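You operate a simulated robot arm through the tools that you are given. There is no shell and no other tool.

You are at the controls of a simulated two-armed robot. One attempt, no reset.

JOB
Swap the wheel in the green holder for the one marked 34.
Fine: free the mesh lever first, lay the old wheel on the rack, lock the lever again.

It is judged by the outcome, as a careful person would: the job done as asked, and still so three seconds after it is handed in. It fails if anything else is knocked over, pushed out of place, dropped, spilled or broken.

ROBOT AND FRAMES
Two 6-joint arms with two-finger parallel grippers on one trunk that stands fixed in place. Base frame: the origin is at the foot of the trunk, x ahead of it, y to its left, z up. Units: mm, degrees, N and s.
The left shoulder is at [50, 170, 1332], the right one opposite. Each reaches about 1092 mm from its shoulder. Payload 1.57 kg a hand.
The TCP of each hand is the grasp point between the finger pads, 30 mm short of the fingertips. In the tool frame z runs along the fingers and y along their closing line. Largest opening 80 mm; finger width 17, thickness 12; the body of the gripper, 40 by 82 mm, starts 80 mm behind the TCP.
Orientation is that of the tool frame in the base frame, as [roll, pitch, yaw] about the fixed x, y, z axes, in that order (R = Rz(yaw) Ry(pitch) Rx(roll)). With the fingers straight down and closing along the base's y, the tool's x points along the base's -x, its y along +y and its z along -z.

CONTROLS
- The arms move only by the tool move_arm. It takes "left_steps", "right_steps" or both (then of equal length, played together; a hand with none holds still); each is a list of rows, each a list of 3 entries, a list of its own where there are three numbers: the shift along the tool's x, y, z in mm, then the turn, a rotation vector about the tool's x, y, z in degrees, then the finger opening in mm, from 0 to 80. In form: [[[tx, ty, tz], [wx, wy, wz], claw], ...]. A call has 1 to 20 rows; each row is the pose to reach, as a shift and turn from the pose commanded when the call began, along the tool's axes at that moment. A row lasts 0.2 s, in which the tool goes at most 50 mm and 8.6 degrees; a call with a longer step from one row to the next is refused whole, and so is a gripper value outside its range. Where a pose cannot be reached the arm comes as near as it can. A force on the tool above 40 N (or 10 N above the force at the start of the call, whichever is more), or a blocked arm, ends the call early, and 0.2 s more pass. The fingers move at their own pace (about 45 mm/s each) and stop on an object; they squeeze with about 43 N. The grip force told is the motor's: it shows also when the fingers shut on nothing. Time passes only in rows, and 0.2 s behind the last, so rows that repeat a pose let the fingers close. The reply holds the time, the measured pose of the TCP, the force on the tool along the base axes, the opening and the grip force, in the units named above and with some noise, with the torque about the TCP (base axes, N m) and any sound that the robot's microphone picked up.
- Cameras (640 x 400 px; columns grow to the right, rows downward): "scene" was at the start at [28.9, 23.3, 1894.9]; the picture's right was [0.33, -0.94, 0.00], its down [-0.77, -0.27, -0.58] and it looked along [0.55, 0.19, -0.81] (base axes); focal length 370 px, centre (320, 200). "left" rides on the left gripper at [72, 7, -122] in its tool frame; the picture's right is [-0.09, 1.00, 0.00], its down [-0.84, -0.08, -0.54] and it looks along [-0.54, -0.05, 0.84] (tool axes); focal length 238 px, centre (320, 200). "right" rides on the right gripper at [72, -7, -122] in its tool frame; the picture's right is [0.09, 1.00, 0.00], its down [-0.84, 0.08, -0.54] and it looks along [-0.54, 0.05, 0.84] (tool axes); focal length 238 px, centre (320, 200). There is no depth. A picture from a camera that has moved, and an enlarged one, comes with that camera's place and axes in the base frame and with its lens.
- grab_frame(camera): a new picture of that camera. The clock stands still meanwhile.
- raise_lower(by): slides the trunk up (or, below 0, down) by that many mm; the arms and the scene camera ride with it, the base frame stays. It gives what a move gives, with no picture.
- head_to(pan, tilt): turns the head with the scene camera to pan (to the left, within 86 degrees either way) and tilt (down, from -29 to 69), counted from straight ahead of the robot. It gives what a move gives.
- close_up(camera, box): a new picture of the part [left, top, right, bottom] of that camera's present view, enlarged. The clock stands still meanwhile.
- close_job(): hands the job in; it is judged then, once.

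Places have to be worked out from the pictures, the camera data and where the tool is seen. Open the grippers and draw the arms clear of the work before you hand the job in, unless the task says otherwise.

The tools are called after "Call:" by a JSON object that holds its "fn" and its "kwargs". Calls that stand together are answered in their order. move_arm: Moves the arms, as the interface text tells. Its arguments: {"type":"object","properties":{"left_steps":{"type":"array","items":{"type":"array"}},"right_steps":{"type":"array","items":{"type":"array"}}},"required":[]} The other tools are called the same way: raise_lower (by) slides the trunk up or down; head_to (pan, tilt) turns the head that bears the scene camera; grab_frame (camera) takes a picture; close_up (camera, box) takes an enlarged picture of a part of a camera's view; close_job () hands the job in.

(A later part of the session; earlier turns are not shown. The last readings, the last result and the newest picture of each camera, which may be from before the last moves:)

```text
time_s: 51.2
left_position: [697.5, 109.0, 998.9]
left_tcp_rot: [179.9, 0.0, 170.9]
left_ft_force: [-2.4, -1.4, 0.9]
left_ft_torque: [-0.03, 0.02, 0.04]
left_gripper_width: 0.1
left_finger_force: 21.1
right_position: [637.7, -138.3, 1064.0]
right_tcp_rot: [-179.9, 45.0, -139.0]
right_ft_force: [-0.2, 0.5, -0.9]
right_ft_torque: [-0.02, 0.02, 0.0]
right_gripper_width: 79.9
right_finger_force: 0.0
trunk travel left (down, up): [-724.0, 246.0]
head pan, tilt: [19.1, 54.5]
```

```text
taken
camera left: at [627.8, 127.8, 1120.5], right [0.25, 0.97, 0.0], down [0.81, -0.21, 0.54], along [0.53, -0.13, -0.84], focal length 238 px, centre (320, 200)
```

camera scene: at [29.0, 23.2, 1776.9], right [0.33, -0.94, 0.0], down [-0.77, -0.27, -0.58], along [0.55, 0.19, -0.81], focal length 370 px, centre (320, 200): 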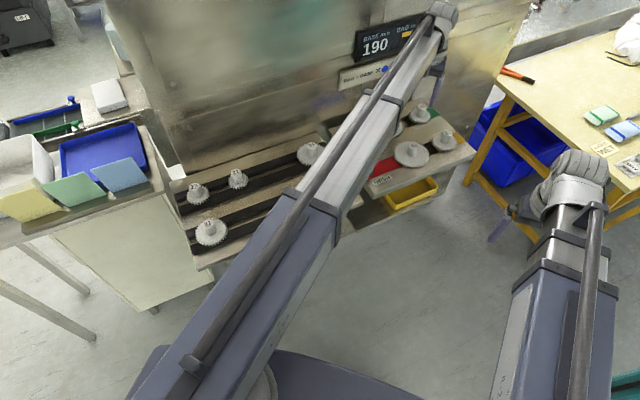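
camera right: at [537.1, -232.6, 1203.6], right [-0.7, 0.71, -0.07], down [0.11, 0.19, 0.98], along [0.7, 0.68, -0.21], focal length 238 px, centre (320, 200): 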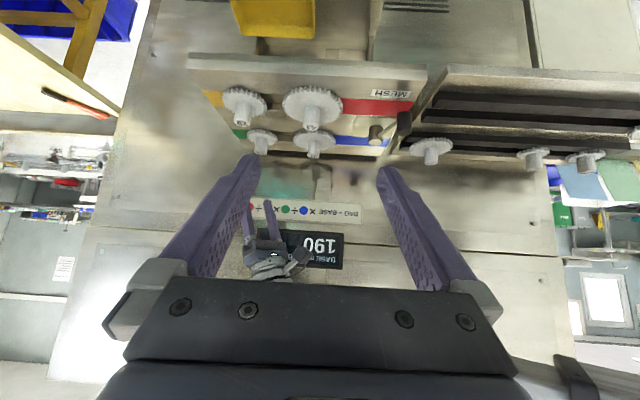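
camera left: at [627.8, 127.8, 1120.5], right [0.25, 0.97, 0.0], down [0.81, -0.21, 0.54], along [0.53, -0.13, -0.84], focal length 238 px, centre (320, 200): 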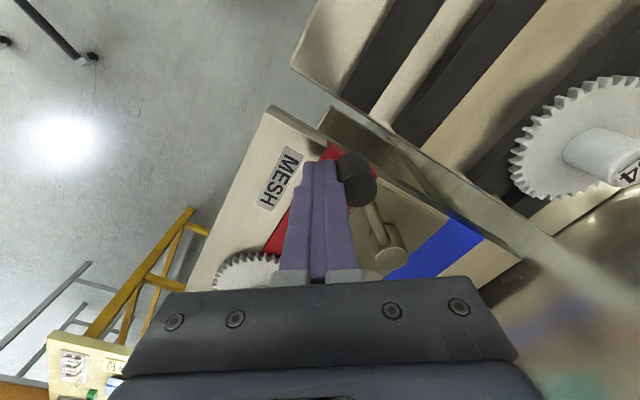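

The lever is still moving freely with hardly any force, and the fingers are over the gap between plate and rack. I raise 5 mm for extra clearance and keep pushing.

Call:
{"fn": "raise_lower", "kwargs": {"by": 5}}

Call:
{"fn": "move_arm", "kwargs": {"left_steps": [[[1, 4, 0], [0, 0, 0], 0], [[2.3, 8, 0], [0, 0, 0], 0], [[3.3, 11.5, 0], [0, 0, 0], 0], [[4.2, 14.8, 0], [0, 0, 0], 0], [[4.6, 18.5, 0], [0, 0, 0], 0], [[5, 22.5, 0], [0, 0, 0], 0], [[5.2, 26.5, 0], [0, 0, 0], 0]]}}

Call:
{"fn": "grab_frame", "kwargs": {"camera": "left"}}

Call:
{"fn": "close_up", "kwargs": {"camera": "right", "box": [200, 60, 520, 260]}}

```text
time_s: 51.8
left_position: [697.6, 109.1, 1003.7]
left_tcp_rot: [179.8, 0.1, 171.0]
left_ft_force: [-1.2, -0.3, 0.1]
left_ft_torque: [0.01, -0.02, 0.01]
left_gripper_width: 0.0
left_finger_force: 21.3
right_position: [637.4, -138.3, 1069.3]
right_tcp_rot: [179.9, 45.0, -139.0]
right_ft_force: [0.1, -0.5, -0.4]
right_ft_torque: [0.0, -0.03, -0.03]
right_gripper_width: 80.1
right_finger_force: 0.0
trunk travel left (down, up): [-729.0, 241.0]
head pan, tilt: [19.1, 54.5]
```

```text
time_s: 53.2
left_position: [695.6, 121.1, 1004.1]
left_tcp_rot: [-178.9, 0.1, 170.4]
left_ft_force: [2.2, -23.3, 1.4]
left_ft_torque: [-0.05, -0.01, -0.15]
left_gripper_width: 0.1
left_finger_force: 21.0
right_position: [636.8, -137.5, 1068.2]
right_tcp_rot: [-180.0, 45.0, -139.1]
right_ft_force: [-0.8, 0.4, 0.0]
right_ft_torque: [0.02, -0.01, 0.0]
right_gripper_width: 80.1
right_finger_force: 0.1
trunk travel left (down, up): [-729.0, 241.0]
head pan, tilt: [19.1, 54.5]
stopped in row 6 (left hand): the force on the tool passed its limit at 44 N (the readings are from after the stop); the commanded pose is now the measured one
```

```text
taken
camera left: at [626.1, 142.2, 1125.4], right [0.26, 0.97, -0.02], down [0.81, -0.21, 0.55], along [0.52, -0.16, -0.84], focal length 238 px, centre (320, 200)
```

left: 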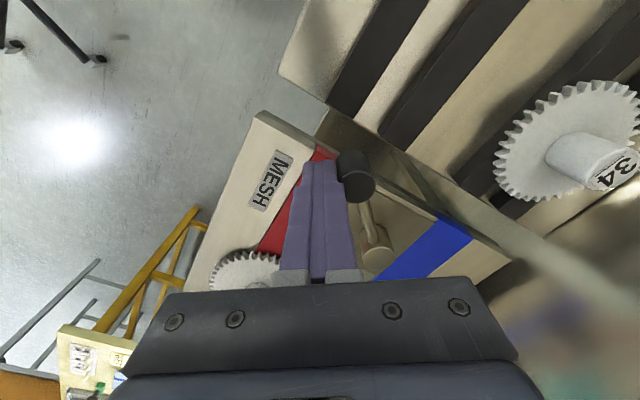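

```text
2.00 times, centred on (360, 160) of right
camera zoom: at [537.1, -232.3, 1103.7], right [-0.7, 0.71, -0.06], down [0.11, 0.19, 0.98], along [0.7, 0.68, -0.21], focal length 477 px, centre (240, 280)
```

zoom: 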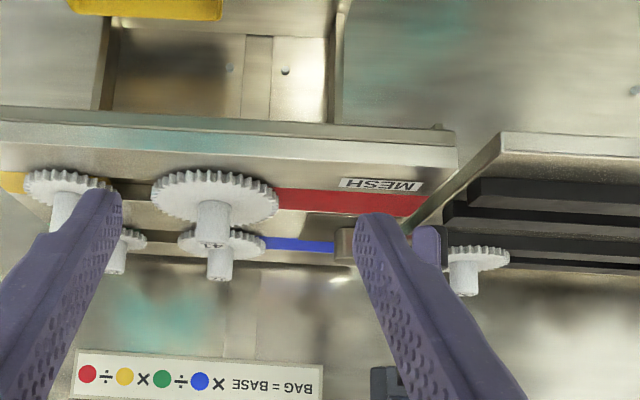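

The push stopped at 44 N with the lever at about −178°, so that is the real free end stop (≈83° of travel). I back the fingers off and raise.

Call:
{"fn": "move_arm", "kwargs": {"left_steps": [[[0, -8, 0], [0, 0, 0], 0], [[0, -20, 0], [0, 0, 0], 0], [[0, -30, 0], [0, 0, 0], 0]]}}

Call:
{"fn": "raise_lower", "kwargs": {"by": 90}}

Call:
{"fn": "grab_frame", "kwargs": {"camera": "left"}}

Call:
{"fn": "close_up", "kwargs": {"camera": "scene", "box": [320, 80, 480, 180]}}

```text
time_s: 54.0
left_position: [689.5, 97.1, 1003.7]
left_tcp_rot: [-179.3, 0.0, 170.6]
left_ft_force: [-0.7, -0.5, -0.8]
left_ft_torque: [0.03, 0.01, 0.03]
left_gripper_width: 0.2
left_finger_force: 21.6
right_position: [636.6, -136.5, 1069.1]
right_tcp_rot: [-179.9, 45.0, -138.9]
right_ft_force: [0.5, 0.9, 0.0]
right_ft_torque: [0.02, 0.0, 0.02]
right_gripper_width: 80.0
right_finger_force: 0.0
trunk travel left (down, up): [-729.0, 241.0]
head pan, tilt: [19.1, 54.5]
```

```text
time_s: 55.2
left_position: [690.0, 96.9, 1095.4]
left_tcp_rot: [-179.3, 0.1, 170.5]
left_ft_force: [-1.5, -0.2, -0.1]
left_ft_torque: [0.0, -0.02, 0.0]
left_gripper_width: 0.0
left_finger_force: 21.2
right_position: [637.7, -137.5, 1157.8]
right_tcp_rot: [-180.0, 44.9, -138.8]
right_ft_force: [0.8, 0.7, -0.4]
right_ft_torque: [-0.03, -0.01, 0.01]
right_gripper_width: 80.2
right_finger_force: 0.1
trunk travel left (down, up): [-819.0, 151.0]
head pan, tilt: [19.1, 54.5]
```

```text
taken
camera left: at [621.2, 116.9, 1215.1], right [0.25, 0.97, -0.01], down [0.81, -0.21, 0.54], along [0.52, -0.15, -0.84], focal length 238 px, centre (320, 200)
```

left: 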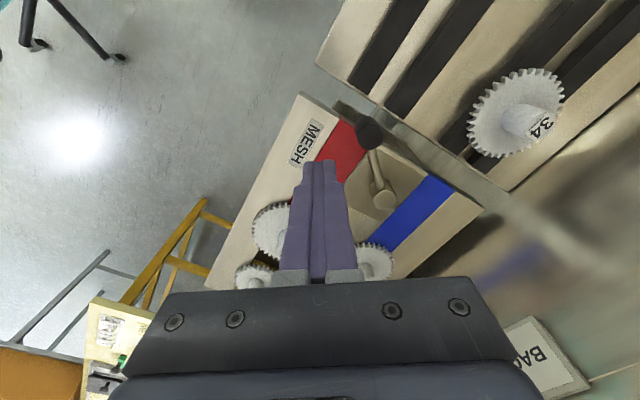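

```text
4.00 times, centred on (400, 130) of scene
camera zoom: at [29.0, 23.2, 1766.9], right [0.33, -0.94, 0.0], down [-0.77, -0.27, -0.58], along [0.55, 0.19, -0.81], focal length 1481 px, centre (0, 480)
```

zoom: 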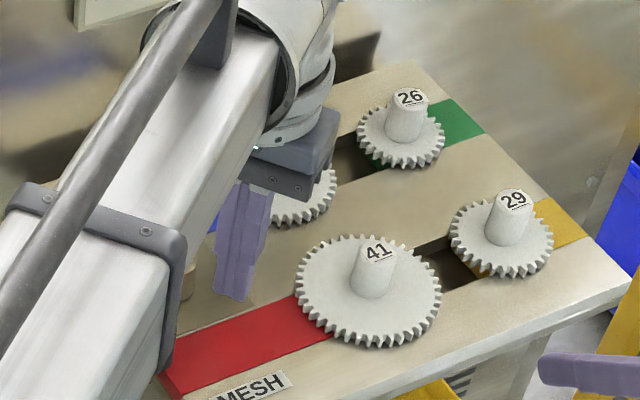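

The lever stays at the free end. I return over the 26 with the same 25° tilt, also taking out the small 0.7° roll picked up during the push.

Call:
{"fn": "move_arm", "kwargs": {"left_steps": [[[-38.7, -3.1, -0.5], [0.1, -3.1, 0], 10], [[-77.3, -6.2, -1.3], [0.2, -6.2, -0.1], 20], [[-116, -9.3, -2.9], [0.3, -9.4, -0.2], 30], [[-154.7, -12.4, -5.2], [0.4, -12.5, -0.3], 40], [[-193.3, -15.5, -8.1], [0.4, -15.6, -0.3], 50], [[-232, -18.5, -11.6], [0.5, -18.8, -0.4], 50], [[-270.6, -21.6, -15.8], [0.6, -21.9, -0.5], 50], [[-309.3, -24.7, -20.6], [0.7, -25, -0.5], 50], [[-309.3, -24.7, -20.6], [0.7, -25, -0.5], 50]]}}

Call:
{"fn": "grab_frame", "kwargs": {"camera": "left"}}

Call:
{"fn": "close_up", "kwargs": {"camera": "left", "box": [256, 10, 384, 106]}}

```text
time_s: 57.2
left_position: [991.9, 21.3, 1115.5]
left_tcp_rot: [-178.4, 25.0, 171.8]
left_ft_force: [-0.3, -0.8, 1.0]
left_ft_torque: [-0.01, -0.01, 0.03]
left_gripper_width: 50.1
left_finger_force: 0.1
right_position: [637.0, -136.7, 1158.5]
right_tcp_rot: [180.0, 45.0, -138.8]
right_ft_force: [-0.4, 0.3, 0.4]
right_ft_torque: [0.02, 0.03, -0.03]
right_gripper_width: 79.8
right_finger_force: 0.1
trunk travel left (down, up): [-819.0, 151.0]
head pan, tilt: [19.1, 54.5]
```

```text
taken
camera left: at [878.3, 49.2, 1194.3], right [0.24, 0.97, 0.01], down [0.51, -0.14, 0.85], along [0.82, -0.2, -0.53], focal length 238 px, centre (320, 200)
```

left: 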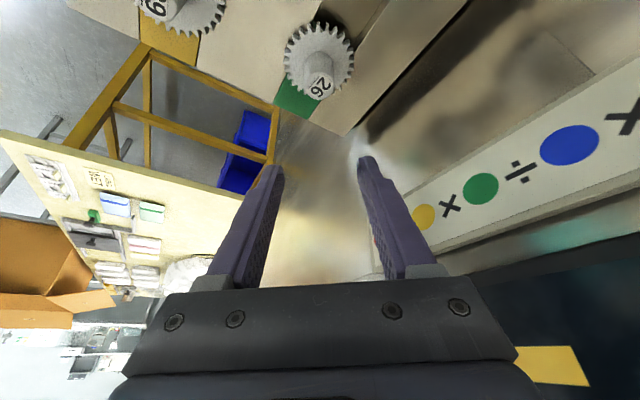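

```text
4.17 times, centred on (320, 58) of left
camera zoom: at [878.3, 49.2, 1194.3], right [0.24, 0.97, 0.01], down [0.51, -0.14, 0.85], along [0.82, -0.2, -0.53], focal length 993 px, centre (320, 792)
```

zoom: 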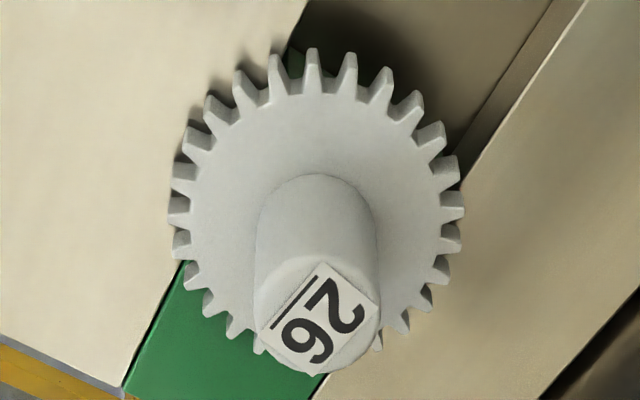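

I mis-signed the roll correction (it now reads −178.4), so I take it out properly with yaw back to 171.

Call:
{"fn": "move_arm", "kwargs": {"left_steps": [[[0, 0, 0], [-1.26, 0, 0.73], 50], [[0, 0, 0], [-1.26, 0, 0.73], 50], [[0, 0, 0], [-1.26, 0, 0.73], 50]]}}

Call:
{"fn": "close_up", "kwargs": {"camera": "left", "box": [256, 10, 384, 106]}}

Call:
{"fn": "move_arm", "kwargs": {"left_steps": [[[0, 0, 0], [0, 0, 0], 50]]}}

```text
time_s: 58.0
left_position: [991.5, 21.8, 1115.5]
left_tcp_rot: [180.0, 25.1, 170.8]
left_ft_force: [-0.2, -0.2, -0.4]
left_ft_torque: [-0.01, -0.03, -0.01]
left_gripper_width: 50.0
left_finger_force: 0.0
right_position: [636.7, -137.5, 1159.6]
right_tcp_rot: [180.0, 44.9, -138.9]
right_ft_force: [0.3, -0.3, -0.2]
right_ft_torque: [-0.03, -0.02, 0.03]
right_gripper_width: 79.9
right_finger_force: 0.0
trunk travel left (down, up): [-819.0, 151.0]
head pan, tilt: [19.1, 54.5]
```

```text
4.17 times, centred on (320, 58) of left
camera zoom: at [878.3, 47.4, 1194.2], right [0.24, 0.97, 0.04], down [0.51, -0.16, 0.84], along [0.83, -0.18, -0.53], focal length 993 px, centre (320, 792)
```

zoom: 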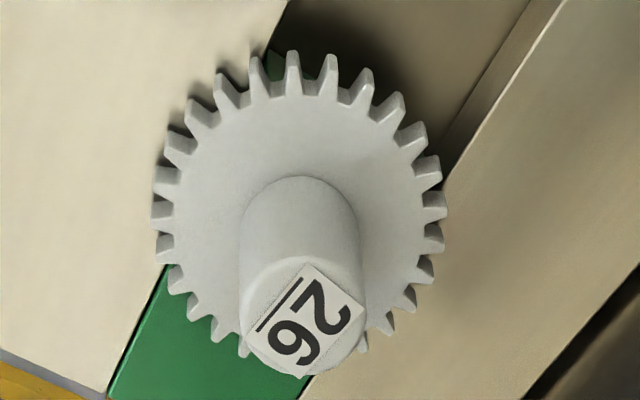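

```text
time_s: 58.4
left_position: [991.9, 21.1, 1114.5]
left_tcp_rot: [180.0, 24.9, 170.8]
left_ft_force: [-0.3, 0.5, -1.0]
left_ft_torque: [0.01, -0.01, 0.03]
left_gripper_width: 49.8
left_finger_force: 0.1
right_position: [636.6, -137.6, 1159.6]
right_tcp_rot: [179.9, 45.0, -139.0]
right_ft_force: [-0.1, -0.1, 0.1]
right_ft_torque: [0.03, -0.01, -0.03]
right_gripper_width: 80.0
right_finger_force: 0.2
trunk travel left (down, up): [-819.0, 151.0]
head pan, tilt: [19.1, 54.5]
```

I correct the last ~1.5 mm to match the earlier well-centred grip and lower to the hub.

Call:
{"fn": "move_arm", "kwargs": {"left_steps": [[[1.2, -0.9, -0.6], [0, 0, 0], 50], [[1.2, -0.9, -0.6], [0, 0, 0], 50]]}}

Call:
{"fn": "raise_lower", "kwargs": {"by": -80}}

Call:
{"fn": "raise_lower", "kwargs": {"by": -30.5}}

Call:
{"fn": "grab_frame", "kwargs": {"camera": "left"}}

```text
time_s: 59.0
left_position: [990.6, 21.4, 1114.0]
left_tcp_rot: [180.0, 25.0, 170.9]
left_ft_force: [0.0, -0.6, 0.2]
left_ft_torque: [0.0, 0.0, 0.03]
left_gripper_width: 49.9
left_finger_force: 0.1
right_position: [638.1, -137.8, 1158.7]
right_tcp_rot: [-180.0, 45.0, -138.9]
right_ft_force: [0.1, -0.3, 0.5]
right_ft_torque: [-0.03, -0.04, -0.01]
right_gripper_width: 80.1
right_finger_force: 0.1
trunk travel left (down, up): [-819.0, 151.0]
head pan, tilt: [19.1, 54.5]
```

```text
time_s: 60.2
left_position: [991.1, 20.7, 1035.4]
left_tcp_rot: [180.0, 24.9, 171.0]
left_ft_force: [0.1, 0.4, -0.3]
left_ft_torque: [-0.01, 0.01, 0.01]
left_gripper_width: 49.8
left_finger_force: 0.1
right_position: [636.2, -136.6, 1079.0]
right_tcp_rot: [-180.0, 45.0, -138.9]
right_ft_force: [-0.6, 0.7, 0.0]
right_ft_torque: [-0.02, 0.04, 0.03]
right_gripper_width: 80.1
right_finger_force: 0.1
trunk travel left (down, up): [-739.0, 231.0]
head pan, tilt: [19.1, 54.5]
```

```text
time_s: 60.9
left_position: [989.1, 21.7, 1003.4]
left_tcp_rot: [179.9, 25.0, 170.9]
left_ft_force: [-0.3, -0.2, -0.1]
left_ft_torque: [-0.01, -0.02, 0.03]
left_gripper_width: 49.9
left_finger_force: 0.0
right_position: [637.1, -136.7, 1048.1]
right_tcp_rot: [180.0, 45.0, -138.8]
right_ft_force: [0.3, 0.2, -0.2]
right_ft_torque: [0.01, -0.01, 0.0]
right_gripper_width: 80.1
right_finger_force: 0.1
trunk travel left (down, up): [-709.0, 261.0]
head pan, tilt: [19.1, 54.5]
```

```text
taken
camera left: at [876.6, 47.0, 1083.7], right [0.24, 0.97, 0.04], down [0.51, -0.16, 0.85], along [0.83, -0.18, -0.53], focal length 238 px, centre (320, 200)
```

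left: 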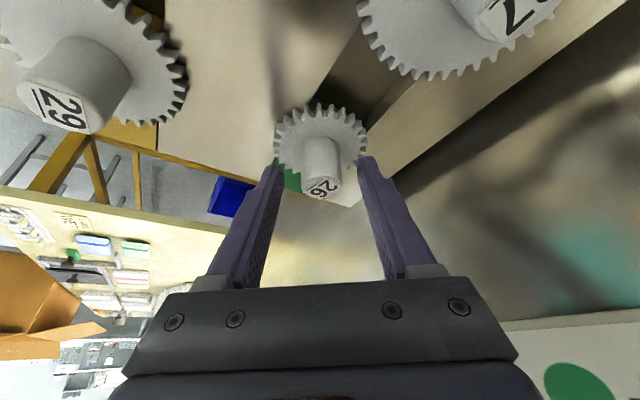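

Same well-centred picture as before. I close on the hub fully and lift by 2 mm to read the resistance.

Call:
{"fn": "move_arm", "kwargs": {"left_steps": [[[0, 0, 0], [0, 0, 0], 34], [[0, 0, 0], [0, 0, 0], 20], [[0, 0, 0], [0, 0, 0], 0], [[0, 0, 0], [0, 0, 0], 0], [[0, 0, 0], [0, 0, 0], 0], [[0, 0, 0], [0, 0, 0], 0]]}}

Call:
{"fn": "raise_lower", "kwargs": {"by": 2}}

Call:
{"fn": "raise_lower", "kwargs": {"by": 1}}

```text
time_s: 62.3
left_position: [990.7, 22.4, 1004.3]
left_tcp_rot: [-180.0, 25.0, 171.0]
left_ft_force: [1.6, 2.4, 1.6]
left_ft_torque: [0.05, -0.1, 0.0]
left_gripper_width: 26.2
left_finger_force: 36.7
right_position: [637.3, -137.5, 1049.0]
right_tcp_rot: [180.0, 45.0, -138.8]
right_ft_force: [-0.4, 0.7, 0.0]
right_ft_torque: [-0.03, -0.02, -0.01]
right_gripper_width: 79.8
right_finger_force: 0.1
trunk travel left (down, up): [-709.0, 261.0]
head pan, tilt: [19.1, 54.5]
```

```text
time_s: 62.9
left_position: [990.4, 22.1, 1004.9]
left_tcp_rot: [-180.0, 24.8, 170.9]
left_ft_force: [-2.8, 3.6, -15.6]
left_ft_torque: [0.19, 0.31, 0.03]
left_gripper_width: 26.0
left_finger_force: 37.0
right_position: [637.8, -136.9, 1049.7]
right_tcp_rot: [179.9, 44.8, -139.0]
right_ft_force: [0.3, -0.9, 0.2]
right_ft_torque: [0.02, 0.02, -0.01]
right_gripper_width: 79.9
right_finger_force: 0.0
trunk travel left (down, up): [-711.0, 259.0]
head pan, tilt: [19.1, 54.5]
```

```text
time_s: 63.4
left_position: [989.6, 21.1, 1004.0]
left_tcp_rot: [-179.9, 24.7, 171.0]
left_ft_force: [-7.2, 4.5, -27.4]
left_ft_torque: [0.2, 0.76, 0.0]
left_gripper_width: 26.2
left_finger_force: 37.4
right_position: [639.2, -136.5, 1049.8]
right_tcp_rot: [179.9, 44.9, -139.0]
right_ft_force: [-0.3, -0.1, 0.2]
right_ft_torque: [-0.04, 0.02, 0.01]
right_gripper_width: 79.9
right_finger_force: 0.1
trunk travel left (down, up): [-712.0, 258.0]
head pan, tilt: [19.1, 54.5]
```

Still 27 N of resistance at full lever travel. I want to know whether at the plateau the wheel slides out slowly or the pads slip, so I record the view now, raise 3 mm more, and compare hub against fingers.

Call:
{"fn": "close_up", "kwargs": {"camera": "left", "box": [260, 90, 388, 210]}}

Call:
{"fn": "raise_lower", "kwargs": {"by": 1.5}}

Call:
{"fn": "raise_lower", "kwargs": {"by": 1.5}}

Call:
{"fn": "close_up", "kwargs": {"camera": "left", "box": [260, 90, 388, 210]}}

```text
3.33 times, centred on (324, 150) of left
camera zoom: at [877.8, 47.5, 1084.6], right [0.24, 0.97, 0.04], down [0.52, -0.16, 0.84], along [0.82, -0.18, -0.54], focal length 794 px, centre (307, 367)
```

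zoom: 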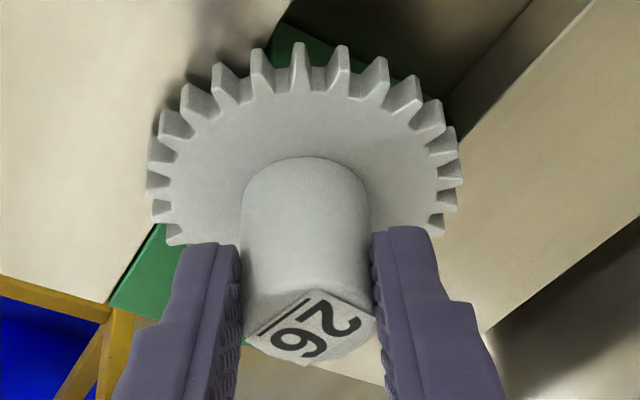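

```text
time_s: 63.9
left_position: [991.8, 22.1, 1006.1]
left_tcp_rot: [-179.8, 24.7, 170.9]
left_ft_force: [-7.0, 3.2, -29.6]
left_ft_torque: [0.12, 0.55, 0.02]
left_gripper_width: 26.1
left_finger_force: 37.0
right_position: [638.3, -136.5, 1051.5]
right_tcp_rot: [179.8, 44.9, -139.0]
right_ft_force: [1.6, 0.4, 0.3]
right_ft_torque: [0.0, 0.04, 0.01]
right_gripper_width: 80.0
right_finger_force: 0.0
trunk travel left (down, up): [-713.0, 257.0]
head pan, tilt: [19.1, 54.5]
```

```text
time_s: 64.4
left_position: [991.9, 21.6, 1007.4]
left_tcp_rot: [-179.9, 24.7, 171.0]
left_ft_force: [-5.5, 3.3, -29.6]
left_ft_torque: [0.21, 0.41, 0.02]
left_gripper_width: 25.9
left_finger_force: 37.4
right_position: [637.7, -136.2, 1052.9]
right_tcp_rot: [180.0, 44.9, -139.0]
right_ft_force: [0.0, 0.6, 0.4]
right_ft_torque: [-0.02, 0.07, -0.04]
right_gripper_width: 80.0
right_finger_force: 0.0
trunk travel left (down, up): [-715.0, 255.0]
head pan, tilt: [19.1, 54.5]
```

```text
3.33 times, centred on (324, 150) of left
camera zoom: at [878.7, 47.4, 1087.6], right [0.24, 0.97, 0.04], down [0.51, -0.16, 0.84], along [0.82, -0.18, -0.54], focal length 794 px, centre (307, 367)
```

zoom: 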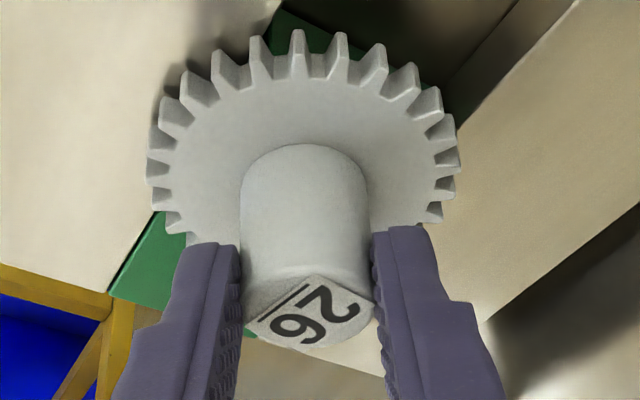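

The pads slip at just under 30 N, with a clear bending moment on the hub, so either the tilt is jamming the bore or the wheel needs a twist. I regrip lower and test whether the wheel turns on its spindle by rotating 10° about the vertical through the hub.

Call:
{"fn": "move_arm", "kwargs": {"left_steps": [[[0, 0, 0], [0, 0, 0], 30], [[0, 0, 0], [0, 0, 0], 40], [[0, 0, 0], [0, 0, 0], 40]]}}

Call:
{"fn": "raise_lower", "kwargs": {"by": -6}}

Call:
{"fn": "move_arm", "kwargs": {"left_steps": [[[0, 0, 0], [0, 0, 0], 20], [[0, 0, 0], [0, 0, 0], 0], [[0, 0, 0], [0, 0, 0], 0], [[0, 0, 0], [0, 0, 0], 0], [[0, 0, 0], [0, 0, 0], 0]]}}

Call:
{"fn": "move_arm", "kwargs": {"left_steps": [[[0, -0.3, 0], [-1.05, 0, -2.27], 0], [[0, -0.65, 0], [-2.1, 0, -4.53], 0], [[0, -1.0, 0], [-3.15, 0, -6.8], 0], [[-0.1, -1.3, 0], [-4.2, 0, -9.06], 0], [[-0.1, -1.3, 0], [-4.2, 0, -9.06], 0]]}}

Call:
{"fn": "close_up", "kwargs": {"camera": "left", "box": [260, 90, 388, 210]}}

```text
time_s: 65.2
left_position: [990.2, 21.8, 1010.3]
left_tcp_rot: [-179.9, 24.9, 170.7]
left_ft_force: [-0.6, 0.1, 0.8]
left_ft_torque: [0.02, -0.01, -0.01]
left_gripper_width: 40.0
left_finger_force: 0.0
right_position: [638.0, -136.6, 1054.4]
right_tcp_rot: [180.0, 44.9, -138.9]
right_ft_force: [-0.3, -0.3, -0.6]
right_ft_torque: [-0.03, 0.02, 0.01]
right_gripper_width: 80.2
right_finger_force: 0.0
trunk travel left (down, up): [-715.0, 255.0]
head pan, tilt: [19.1, 54.5]
```

```text
time_s: 65.7
left_position: [990.9, 22.9, 1004.1]
left_tcp_rot: [-180.0, 25.0, 170.8]
left_ft_force: [0.3, -0.1, 0.3]
left_ft_torque: [-0.03, 0.04, 0.01]
left_gripper_width: 40.4
left_finger_force: 0.0
right_position: [635.8, -136.2, 1047.7]
right_tcp_rot: [-179.9, 45.0, -138.9]
right_ft_force: [0.3, -0.3, -0.4]
right_ft_torque: [0.01, 0.05, 0.01]
right_gripper_width: 79.9
right_finger_force: 0.0
trunk travel left (down, up): [-709.0, 261.0]
head pan, tilt: [19.1, 54.5]
```

```text
time_s: 66.9
left_position: [990.0, 21.7, 1004.5]
left_tcp_rot: [-180.0, 25.0, 171.0]
left_ft_force: [0.8, 3.0, 0.7]
left_ft_torque: [0.09, -0.04, 0.02]
left_gripper_width: 26.1
left_finger_force: 36.8
right_position: [637.7, -136.3, 1047.9]
right_tcp_rot: [-179.9, 44.9, -138.9]
right_ft_force: [0.7, -0.7, -1.0]
right_ft_torque: [-0.02, 0.02, -0.01]
right_gripper_width: 80.1
right_finger_force: 0.0
trunk travel left (down, up): [-709.0, 261.0]
head pan, tilt: [19.1, 54.5]
```

```text
time_s: 68.1
left_position: [990.5, 19.8, 1005.1]
left_tcp_rot: [-179.9, 25.1, -179.1]
left_ft_force: [0.8, 2.4, 1.2]
left_ft_torque: [0.28, -0.14, -0.27]
left_gripper_width: 26.1
left_finger_force: 37.0
right_position: [637.2, -137.9, 1048.6]
right_tcp_rot: [-180.0, 45.0, -139.0]
right_ft_force: [-0.1, -0.9, -0.1]
right_ft_torque: [-0.02, 0.03, -0.01]
right_gripper_width: 79.9
right_finger_force: 0.0
trunk travel left (down, up): [-709.0, 261.0]
head pan, tilt: [19.1, 54.5]
```

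```text
3.33 times, centred on (324, 150) of left
camera zoom: at [873.8, 25.6, 1083.6], right [0.07, 1.0, 0.04], down [0.53, -0.07, 0.84], along [0.85, -0.04, -0.53], focal length 794 px, centre (307, 367)
```

zoom: 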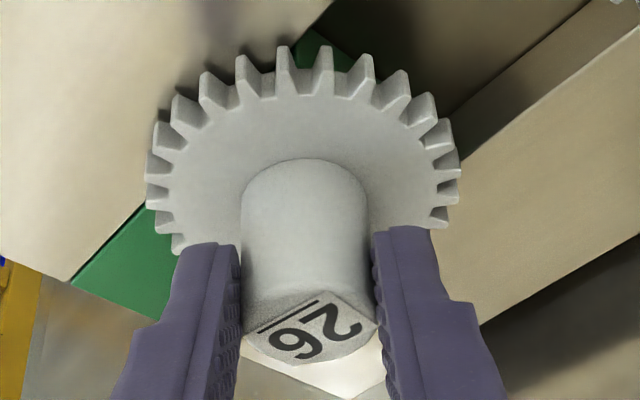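

Rotating, the hub slipped in the pads while the wheel kept its angle, so it is also held against turning. Before trying anything stronger, I look at the wheel's underside and holder from the side by yawing the right hand's camera toward the 26.

Call:
{"fn": "move_arm", "kwargs": {"right_steps": [[[0, 0, 0], [5.3, 0, 5.3], 80], [[0, 0, 0], [10.6, 0, 10.6], 80]]}}

Call:
{"fn": "grab_frame", "kwargs": {"camera": "right"}}

```text
time_s: 68.7
left_position: [990.2, 19.1, 1004.2]
left_tcp_rot: [-179.9, 25.0, -179.1]
left_ft_force: [-0.5, 3.0, 0.0]
left_ft_torque: [0.22, -0.06, -0.2]
left_gripper_width: 26.2
left_finger_force: 37.4
right_position: [637.0, -136.2, 1047.3]
right_tcp_rot: [-179.9, 45.0, -154.0]
right_ft_force: [-0.5, 0.6, 0.7]
right_ft_torque: [-0.01, 0.03, -0.04]
right_gripper_width: 80.0
right_finger_force: 0.1
trunk travel left (down, up): [-709.0, 261.0]
head pan, tilt: [19.1, 54.5]
```

```text
taken
camera right: at [515.6, -202.5, 1083.2], right [-0.49, 0.87, -0.07], down [0.15, 0.16, 0.97], along [0.86, 0.47, -0.21], focal length 238 px, centre (320, 200)
```

right: 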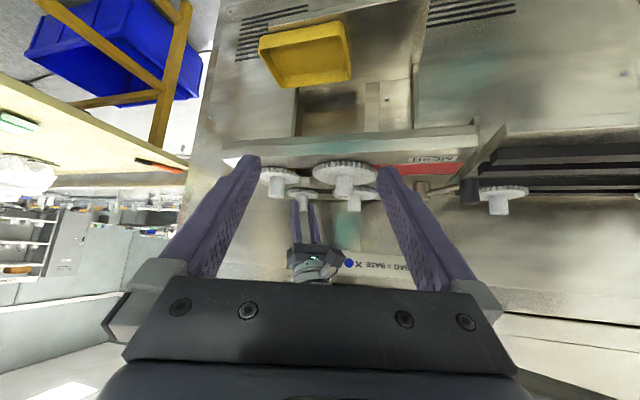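

Now the 26 is visible between the right fingers; I zoom in on it.

Call:
{"fn": "close_up", "kwargs": {"camera": "right", "box": [276, 180, 324, 210]}}

Call:
{"fn": "close_up", "kwargs": {"camera": "right", "box": [250, 150, 410, 250]}}

Call:
{"fn": "close_up", "kwargs": {"camera": "scene", "box": [400, 45, 496, 110]}}

```text
13.33 times, centred on (300, 195) of right
camera zoom: at [515.6, -202.5, 1083.2], right [-0.49, 0.87, -0.07], down [0.15, 0.16, 0.97], along [0.86, 0.47, -0.21], focal length 3178 px, centre (587, 267)
```

zoom: 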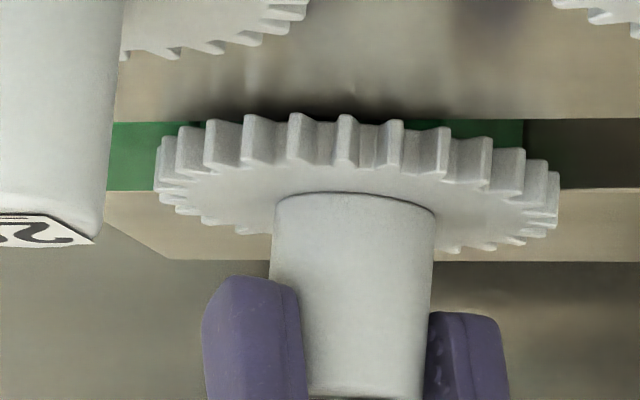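

```text
4.00 times, centred on (330, 200) of right
camera zoom: at [515.6, -202.5, 1083.2], right [-0.49, 0.87, -0.07], down [0.15, 0.16, 0.97], along [0.86, 0.47, -0.21], focal length 953 px, centre (280, 200)
```

zoom: 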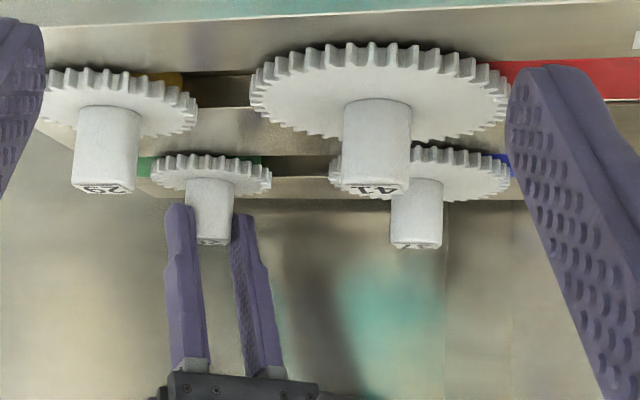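

```text
6.15 times, centred on (448, 78) of scene
camera zoom: at [28.8, 23.6, 1656.4], right [0.33, -0.94, 0.0], down [-0.77, -0.27, -0.58], along [0.55, 0.19, -0.81], focal length 2278 px, centre (-468, 954)
```

zoom: 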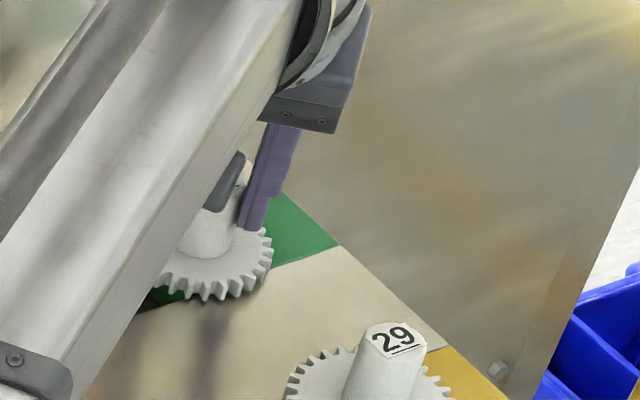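

The wheel sits directly on the green block, keyed or held, and the fingers have about 10 mm more room to go lower. I also check the lever's actual position and the display for any hint.

Call:
{"fn": "close_up", "kwargs": {"camera": "right", "box": [400, 150, 512, 220]}}

Call:
{"fn": "head_to", "kwargs": {"pan": 10, "tilt": 40}}

Call:
{"fn": "grab_frame", "kwargs": {"camera": "scene"}}

```text
5.71 times, centred on (456, 185) of right
camera zoom: at [515.6, -202.5, 1083.2], right [-0.49, 0.87, -0.07], down [0.15, 0.16, 0.97], along [0.86, 0.47, -0.21], focal length 1362 px, centre (-457, 286)
```

zoom: 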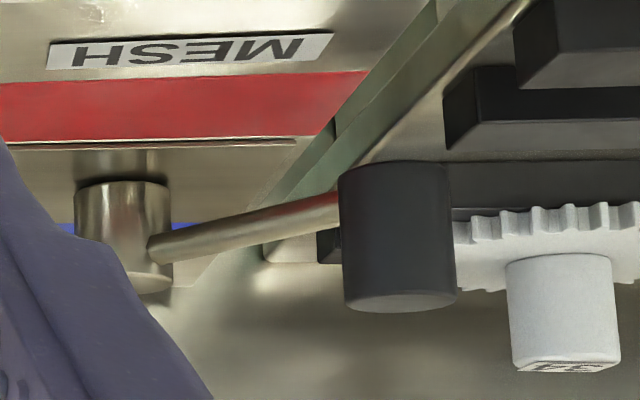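

```text
time_s: 69.5
left_position: [989.8, 21.5, 1003.5]
left_tcp_rot: [-179.9, 25.2, -179.0]
left_ft_force: [-1.4, 1.6, 0.0]
left_ft_torque: [0.14, -0.07, -0.17]
left_gripper_width: 26.3
left_finger_force: 37.8
right_position: [636.5, -137.1, 1049.2]
right_tcp_rot: [179.9, 45.0, -153.9]
right_ft_force: [0.3, 0.3, -0.3]
right_ft_torque: [-0.02, 0.02, 0.01]
right_gripper_width: 79.9
right_finger_force: 0.1
trunk travel left (down, up): [-709.0, 261.0]
head pan, tilt: [10.0, 40.0]
```

```text
taken
camera scene: at [43.9, 14.4, 1676.3], right [0.17, -0.98, 0.0], down [-0.63, -0.11, -0.77], along [0.75, 0.13, -0.64], focal length 370 px, centre (320, 200)
```

scene: 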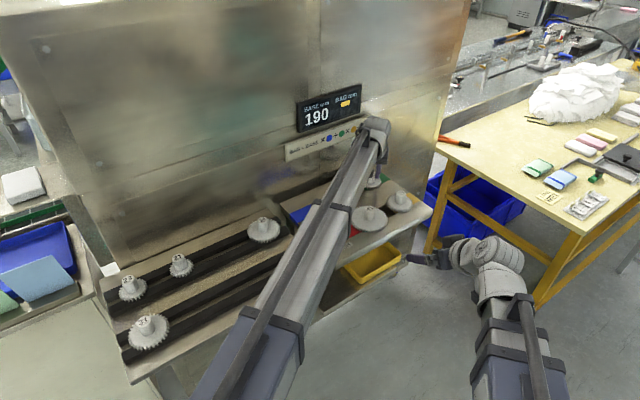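

Using the side view calibrated on my own fingertips, the hub top is really at z≈992 and the gear face at ≈958, with the hub axis near x 1004. So I was gripping only the upper half, off-axis, which bends the wheel on its spindle. I release, turn back, and re-centre on the hub before going lower.

Call:
{"fn": "move_arm", "kwargs": {"left_steps": [[[0, 0, 0], [0, 0, 0], 36], [[0, 0, 0], [0, 0, 0], 44], [[0, 0.4, 0], [1.05, 0, 2.27], 44], [[0, 0.8, 0], [2.1, 0, 4.53], 44], [[0.1, 1.1, 0], [3.15, 0, 6.8], 44], [[0.1, 1.3, 0], [4.2, 0, 9.06], 44]]}}

Call:
{"fn": "grab_frame", "kwargs": {"camera": "left"}}

Call:
{"fn": "close_up", "kwargs": {"camera": "right", "box": [268, 180, 332, 220]}}

```text
time_s: 70.9
left_position: [991.3, 22.1, 1003.6]
left_tcp_rot: [-180.0, 25.0, 170.9]
left_ft_force: [-0.4, 0.0, 0.4]
left_ft_torque: [-0.03, -0.01, 0.02]
left_gripper_width: 44.0
left_finger_force: 0.1
right_position: [635.6, -135.3, 1048.5]
right_tcp_rot: [180.0, 44.9, -153.9]
right_ft_force: [0.0, -0.9, -1.2]
right_ft_torque: [0.03, -0.02, -0.01]
right_gripper_width: 80.2
right_finger_force: 0.1
trunk travel left (down, up): [-709.0, 261.0]
head pan, tilt: [10.0, 40.0]
```

```text
taken
camera left: at [876.6, 47.1, 1083.6], right [0.24, 0.97, 0.04], down [0.51, -0.16, 0.85], along [0.83, -0.18, -0.53], focal length 238 px, centre (320, 200)
```

left: 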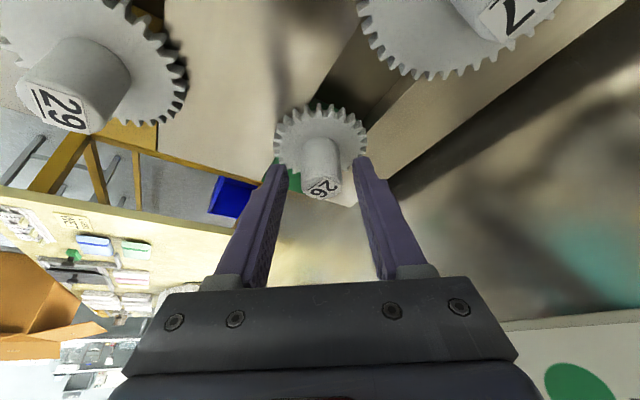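

```text
10.00 times, centred on (300, 200) of right
camera zoom: at [516.0, -202.8, 1083.1], right [-0.5, 0.87, -0.07], down [0.15, 0.16, 0.97], along [0.85, 0.47, -0.21], focal length 2384 px, centre (520, 200)
```

zoom: 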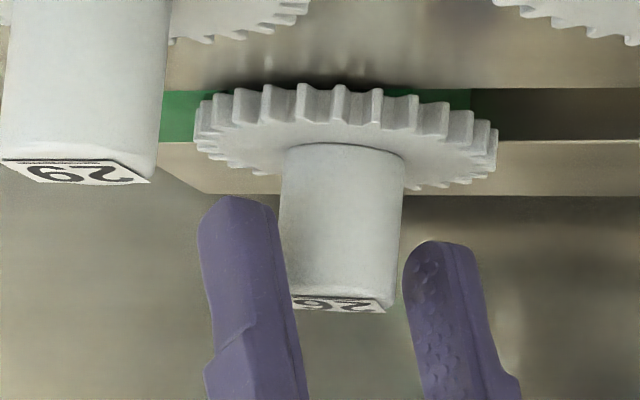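

The geometry is now clear and consistent: hub axis at about (1002.5, 20.2), hub from z 958 to 992, wheel resting on the block at 950. I move the TCP to (994, 21.5) and lower to z 993 so the pads span the hub fully and centrally.

Call:
{"fn": "move_arm", "kwargs": {"left_steps": [[[-3.0, 0, 1.4], [0, 0, 0], 44], [[-3.0, 0, 1.4], [0, 0, 0], 44]]}}

Call:
{"fn": "raise_lower", "kwargs": {"by": -10}}

Call:
{"fn": "close_up", "kwargs": {"camera": "right", "box": [268, 180, 332, 220]}}

Call:
{"fn": "close_up", "kwargs": {"camera": "left", "box": [240, 100, 400, 220]}}

```text
time_s: 71.5
left_position: [992.5, 20.8, 1004.4]
left_tcp_rot: [-179.9, 25.0, 170.7]
left_ft_force: [-0.2, 0.4, 0.5]
left_ft_torque: [0.05, 0.02, -0.01]
left_gripper_width: 43.8
left_finger_force: 0.1
right_position: [636.7, -136.6, 1047.4]
right_tcp_rot: [179.9, 45.0, -153.9]
right_ft_force: [0.0, -0.9, 0.1]
right_ft_torque: [-0.01, -0.01, -0.01]
right_gripper_width: 79.8
right_finger_force: 0.0
trunk travel left (down, up): [-709.0, 261.0]
head pan, tilt: [10.0, 40.0]
```

```text
time_s: 72.1
left_position: [992.4, 20.1, 995.6]
left_tcp_rot: [-180.0, 25.0, 170.8]
left_ft_force: [0.2, 0.2, 1.0]
left_ft_torque: [-0.01, -0.02, 0.0]
left_gripper_width: 43.8
left_finger_force: 0.0
right_position: [636.7, -137.6, 1037.0]
right_tcp_rot: [180.0, 44.9, -153.9]
right_ft_force: [0.3, 0.4, -1.3]
right_ft_torque: [-0.02, -0.01, 0.04]
right_gripper_width: 80.0
right_finger_force: 0.1
trunk travel left (down, up): [-699.0, 271.0]
head pan, tilt: [10.0, 40.0]
```

```text
10.00 times, centred on (300, 200) of right
camera zoom: at [515.8, -202.8, 1073.2], right [-0.5, 0.87, -0.07], down [0.15, 0.16, 0.97], along [0.85, 0.47, -0.21], focal length 2384 px, centre (520, 200)
```

zoom: 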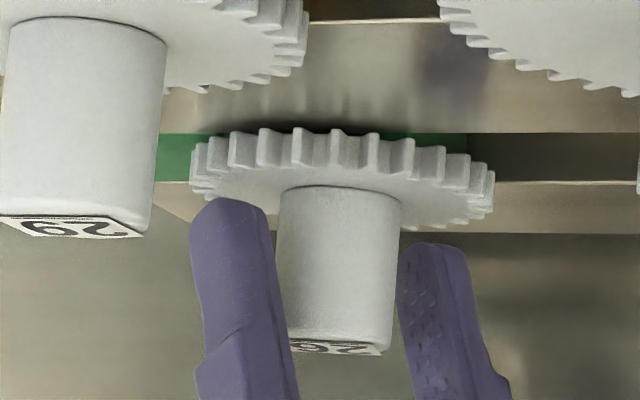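

```text
3.33 times, centred on (320, 160) of left
camera zoom: at [879.6, 46.3, 1073.7], right [0.24, 0.97, 0.04], down [0.51, -0.16, 0.85], along [0.83, -0.18, -0.53], focal length 794 px, centre (320, 333)
```

zoom: 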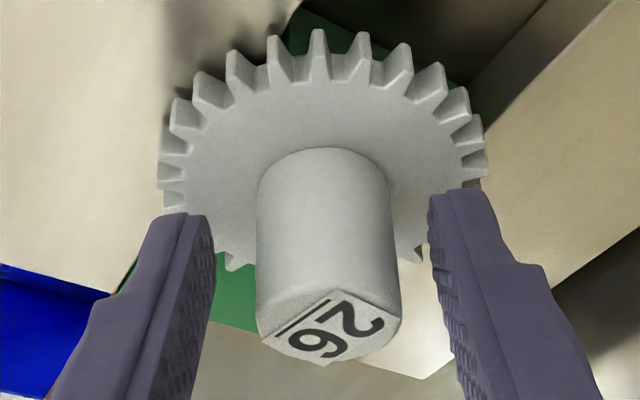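

The pads now span most of the hub. I close and lift one millimetre to read forces and moments.

Call:
{"fn": "move_arm", "kwargs": {"left_steps": [[[0, 0, 0], [0, 0, 0], 24], [[0, 0, 0], [0, 0, 0], 5], [[0, 0, 0], [0, 0, 0], 0], [[0, 0, 0], [0, 0, 0], 0], [[0, 0, 0], [0, 0, 0], 0]]}}

Call:
{"fn": "raise_lower", "kwargs": {"by": 1.5}}

```text
time_s: 73.3
left_position: [994.2, 21.5, 992.8]
left_tcp_rot: [179.9, 25.1, 170.9]
left_ft_force: [2.4, 4.4, 0.7]
left_ft_torque: [0.11, -0.07, 0.03]
left_gripper_width: 26.0
left_finger_force: 37.6
right_position: [636.6, -136.1, 1039.4]
right_tcp_rot: [-180.0, 44.9, -153.9]
right_ft_force: [0.7, 0.0, -1.3]
right_ft_torque: [0.0, -0.03, 0.02]
right_gripper_width: 80.3
right_finger_force: 0.0
trunk travel left (down, up): [-699.0, 271.0]
head pan, tilt: [10.0, 40.0]
```

```text
time_s: 73.8
left_position: [994.0, 21.1, 994.1]
left_tcp_rot: [180.0, 24.9, 170.9]
left_ft_force: [-1.7, 4.7, -11.9]
left_ft_torque: [0.22, 0.15, 0.02]
left_gripper_width: 26.1
left_finger_force: 37.1
right_position: [638.2, -135.7, 1037.4]
right_tcp_rot: [-180.0, 44.9, -153.9]
right_ft_force: [-0.4, 0.4, 0.5]
right_ft_torque: [0.02, 0.0, -0.05]
right_gripper_width: 80.0
right_finger_force: 0.2
trunk travel left (down, up): [-700.0, 270.0]
head pan, tilt: [10.0, 40.0]
```

The moment about the hub is now near zero; only 4.7 N of side force remains. I yield 0.5 mm toward it and keep lifting gently.

Call:
{"fn": "move_arm", "kwargs": {"left_steps": [[[0, 0.5, 0], [0, 0, 0], 0], [[0, 0.5, 0], [0, 0, 0], 0]]}}

Call:
{"fn": "raise_lower", "kwargs": {"by": 1}}

Call:
{"fn": "raise_lower", "kwargs": {"by": 1}}

```text
time_s: 74.4
left_position: [994.6, 21.6, 994.4]
left_tcp_rot: [-179.9, 24.9, 170.9]
left_ft_force: [-6.1, 4.9, -15.9]
left_ft_torque: [0.17, 0.41, 0.01]
left_gripper_width: 25.8
left_finger_force: 36.7
right_position: [637.4, -137.3, 1038.2]
right_tcp_rot: [180.0, 44.9, -153.9]
right_ft_force: [-0.1, 0.5, 0.3]
right_ft_torque: [-0.04, -0.01, -0.01]
right_gripper_width: 80.2
right_finger_force: 0.0
trunk travel left (down, up): [-700.0, 270.0]
head pan, tilt: [10.0, 40.0]
```

```text
time_s: 74.9
left_position: [994.4, 20.4, 994.7]
left_tcp_rot: [-179.9, 24.7, 170.9]
left_ft_force: [-8.1, 3.4, -25.3]
left_ft_torque: [0.2, 0.62, -0.02]
left_gripper_width: 26.0
left_finger_force: 37.0
right_position: [638.5, -136.7, 1040.1]
right_tcp_rot: [-180.0, 44.8, -154.0]
right_ft_force: [-0.4, 0.3, -0.3]
right_ft_torque: [-0.02, -0.02, 0.01]
right_gripper_width: 79.9
right_finger_force: 0.0
trunk travel left (down, up): [-701.0, 269.0]
head pan, tilt: [10.0, 40.0]
```

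```text
time_s: 75.4
left_position: [993.7, 21.3, 995.4]
left_tcp_rot: [-179.9, 24.7, 170.9]
left_ft_force: [-7.5, 2.7, -29.6]
left_ft_torque: [0.15, 0.48, -0.05]
left_gripper_width: 26.2
left_finger_force: 37.1
right_position: [639.4, -136.3, 1039.8]
right_tcp_rot: [179.9, 44.8, -154.1]
right_ft_force: [-0.1, -0.1, 1.1]
right_ft_torque: [0.02, 0.04, 0.04]
right_gripper_width: 79.8
right_finger_force: 0.1
trunk travel left (down, up): [-702.0, 268.0]
head pan, tilt: [10.0, 40.0]
```

It slips at 29.6 N again even with the moment balanced, so the wheel is positively held, not jammed. A counter-clockwise twist did nothing earlier; I regrip and try a clockwise twist about the hub axis.

Call:
{"fn": "move_arm", "kwargs": {"left_steps": [[[0, 0, 0], [0, 0, 0], 32], [[0, 0, 0], [0, 0, 0], 40], [[0, 0, 0], [0, 0, 0], 40]]}}

Call:
{"fn": "raise_lower", "kwargs": {"by": -4}}

Call:
{"fn": "move_arm", "kwargs": {"left_steps": [[[0, 0, 0], [0, 0, 0], 20], [[0, 0, 0], [0, 0, 0], 0], [[0, 0, 0], [0, 0, 0], 0], [[0, 0, 0], [0, 0, 0], 0], [[0, 0, 0], [0, 0, 0], 0]]}}

Call:
{"fn": "close_up", "kwargs": {"camera": "left", "box": [240, 100, 400, 220]}}

Call:
{"fn": "move_arm", "kwargs": {"left_steps": [[[0, 0.35, 0], [1.05, 0, 2.27], 0], [[0, 0.7, 0], [2.1, 0, 4.53], 0], [[-0.1, 1.1, 0], [3.15, 0, 6.8], 0], [[-0.1, 1.45, 0], [4.2, 0, 9.06], 0], [[-0.1, 1.45, 0], [4.2, 0, 9.06], 0]]}}

Call:
{"fn": "close_up", "kwargs": {"camera": "left", "box": [240, 100, 400, 220]}}

```text
time_s: 76.2
left_position: [993.2, 22.0, 997.6]
left_tcp_rot: [-180.0, 25.1, 170.8]
left_ft_force: [0.1, -0.3, -0.6]
left_ft_torque: [-0.03, -0.01, 0.0]
left_gripper_width: 39.8
left_finger_force: 0.1
right_position: [637.2, -136.4, 1041.2]
right_tcp_rot: [180.0, 45.0, -153.9]
right_ft_force: [-1.3, 0.3, -1.3]
right_ft_torque: [-0.03, 0.0, 0.03]
right_gripper_width: 79.8
right_finger_force: 0.0
trunk travel left (down, up): [-702.0, 268.0]
head pan, tilt: [10.0, 40.0]
```

```text
time_s: 76.7
left_position: [992.7, 21.3, 994.2]
left_tcp_rot: [180.0, 25.0, 170.9]
left_ft_force: [0.1, 0.0, -1.0]
left_ft_torque: [-0.01, 0.0, 0.0]
left_gripper_width: 40.0
left_finger_force: 0.1
right_position: [636.4, -137.5, 1036.7]
right_tcp_rot: [180.0, 45.1, -154.0]
right_ft_force: [1.1, -0.7, 0.4]
right_ft_torque: [0.02, -0.01, -0.02]
right_gripper_width: 79.7
right_finger_force: 0.2
trunk travel left (down, up): [-698.0, 272.0]
head pan, tilt: [10.0, 40.0]
```

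```text
time_s: 77.9
left_position: [992.8, 22.4, 993.7]
left_tcp_rot: [-180.0, 25.0, 170.9]
left_ft_force: [0.6, 1.8, -0.4]
left_ft_torque: [0.01, 0.02, 0.0]
left_gripper_width: 25.9
left_finger_force: 36.6
right_position: [636.6, -137.2, 1037.8]
right_tcp_rot: [-180.0, 45.0, -153.9]
right_ft_force: [0.1, -0.4, -0.9]
right_ft_torque: [0.01, -0.01, 0.0]
right_gripper_width: 79.9
right_finger_force: 0.2
trunk travel left (down, up): [-698.0, 272.0]
head pan, tilt: [10.0, 40.0]
```

```text
3.33 times, centred on (320, 160) of left
camera zoom: at [879.9, 47.2, 1073.1], right [0.24, 0.97, 0.04], down [0.51, -0.16, 0.85], along [0.83, -0.18, -0.53], focal length 794 px, centre (320, 333)
```

zoom: 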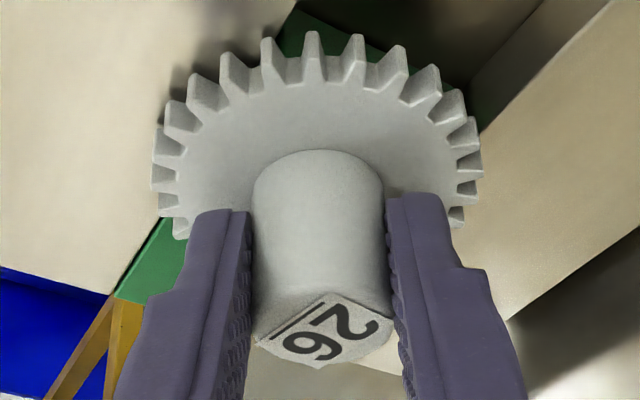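

```text
time_s: 79.1
left_position: [995.0, 23.1, 993.5]
left_tcp_rot: [-180.0, 25.1, 160.8]
left_ft_force: [-1.4, 3.4, 0.1]
left_ft_torque: [0.17, -0.06, 0.33]
left_gripper_width: 26.4
left_finger_force: 37.8
right_position: [637.0, -136.5, 1039.3]
right_tcp_rot: [180.0, 45.0, -153.8]
right_ft_force: [-0.6, 0.5, 0.3]
right_ft_torque: [-0.02, 0.02, 0.0]
right_gripper_width: 80.0
right_finger_force: 0.1
trunk travel left (down, up): [-698.0, 272.0]
head pan, tilt: [10.0, 40.0]
```

```text
3.33 times, centred on (320, 160) of left
camera zoom: at [886.3, 68.3, 1073.1], right [0.41, 0.91, 0.04], down [0.47, -0.25, 0.85], along [0.78, -0.32, -0.53], focal length 794 px, centre (320, 333)
```

zoom: 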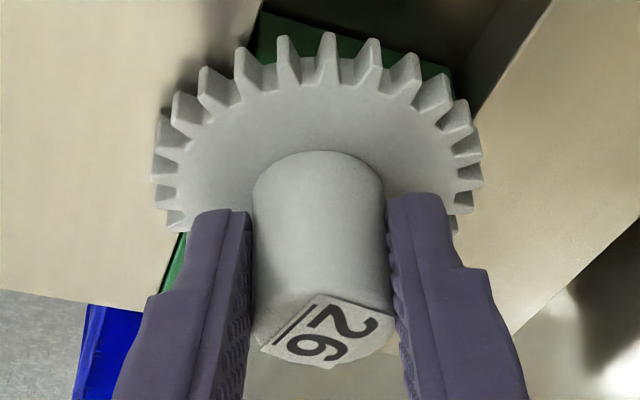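

The clockwise twist also just slips (0.33 N·m), so the wheel is firmly locked, and I have never heard a click from the lever. I suspect the lever is not truly home at its free end, so I release the 26, restore the hand's yaw and go up to inspect the lever closely.

Call:
{"fn": "move_arm", "kwargs": {"left_steps": [[[0, 0, 0], [0, 0, 0], 32], [[0, 0, 0], [0, 0, 0], 42], [[0, -0.35, 0], [-1.05, 0, -2.27], 44], [[0, -0.7, 0], [-2.1, 0, -4.53], 44], [[0.1, -1.1, 0], [-3.15, 0, -6.8], 44], [[0.1, -1.45, 0], [-4.2, 0, -9.06], 44]]}}

Call:
{"fn": "raise_lower", "kwargs": {"by": 110}}

Call:
{"fn": "head_to", "kwargs": {"pan": 19.1, "tilt": 54.5}}

Call:
{"fn": "close_up", "kwargs": {"camera": "right", "box": [380, 140, 540, 240]}}

```text
time_s: 80.5
left_position: [994.3, 20.9, 993.3]
left_tcp_rot: [-180.0, 25.0, 170.9]
left_ft_force: [-0.1, -0.2, -0.3]
left_ft_torque: [0.05, 0.01, -0.01]
left_gripper_width: 44.1
left_finger_force: 0.0
right_position: [637.1, -136.2, 1037.5]
right_tcp_rot: [180.0, 44.9, -153.9]
right_ft_force: [0.3, -0.2, 0.9]
right_ft_torque: [-0.02, 0.0, 0.0]
right_gripper_width: 79.9
right_finger_force: 0.1
trunk travel left (down, up): [-698.0, 272.0]
head pan, tilt: [10.0, 40.0]
```

```text
time_s: 82.0
left_position: [994.5, 20.6, 1103.0]
left_tcp_rot: [180.0, 25.1, 170.8]
left_ft_force: [-0.2, -0.3, -0.2]
left_ft_torque: [-0.01, -0.04, -0.03]
left_gripper_width: 44.1
left_finger_force: 0.1
right_position: [637.2, -136.3, 1146.6]
right_tcp_rot: [-180.0, 45.0, -153.9]
right_ft_force: [-0.6, -0.9, -0.1]
right_ft_torque: [-0.01, -0.04, -0.03]
right_gripper_width: 80.1
right_finger_force: 0.0
trunk travel left (down, up): [-808.0, 162.0]
head pan, tilt: [10.0, 40.0]
```

```text
time_s: 82.7
left_position: [993.3, 20.2, 1105.2]
left_tcp_rot: [-180.0, 24.9, 170.8]
left_ft_force: [0.3, -0.5, 0.5]
left_ft_torque: [0.0, 0.0, 0.0]
left_gripper_width: 44.2
left_finger_force: 0.1
right_position: [636.4, -136.5, 1147.6]
right_tcp_rot: [-180.0, 45.0, -153.9]
right_ft_force: [0.4, 0.6, -0.2]
right_ft_torque: [0.02, 0.03, 0.01]
right_gripper_width: 80.1
right_finger_force: 0.0
trunk travel left (down, up): [-808.0, 162.0]
head pan, tilt: [19.1, 54.5]
```

```text
4.00 times, centred on (460, 190) of right
camera zoom: at [515.9, -202.8, 1182.6], right [-0.5, 0.87, -0.07], down [0.15, 0.16, 0.97], along [0.85, 0.47, -0.21], focal length 953 px, centre (-240, 240)
```

zoom: 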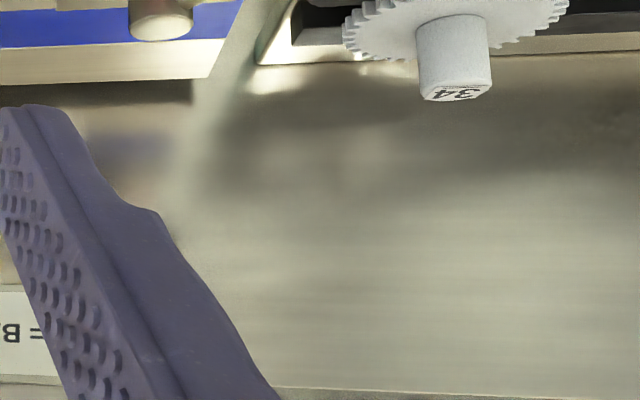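

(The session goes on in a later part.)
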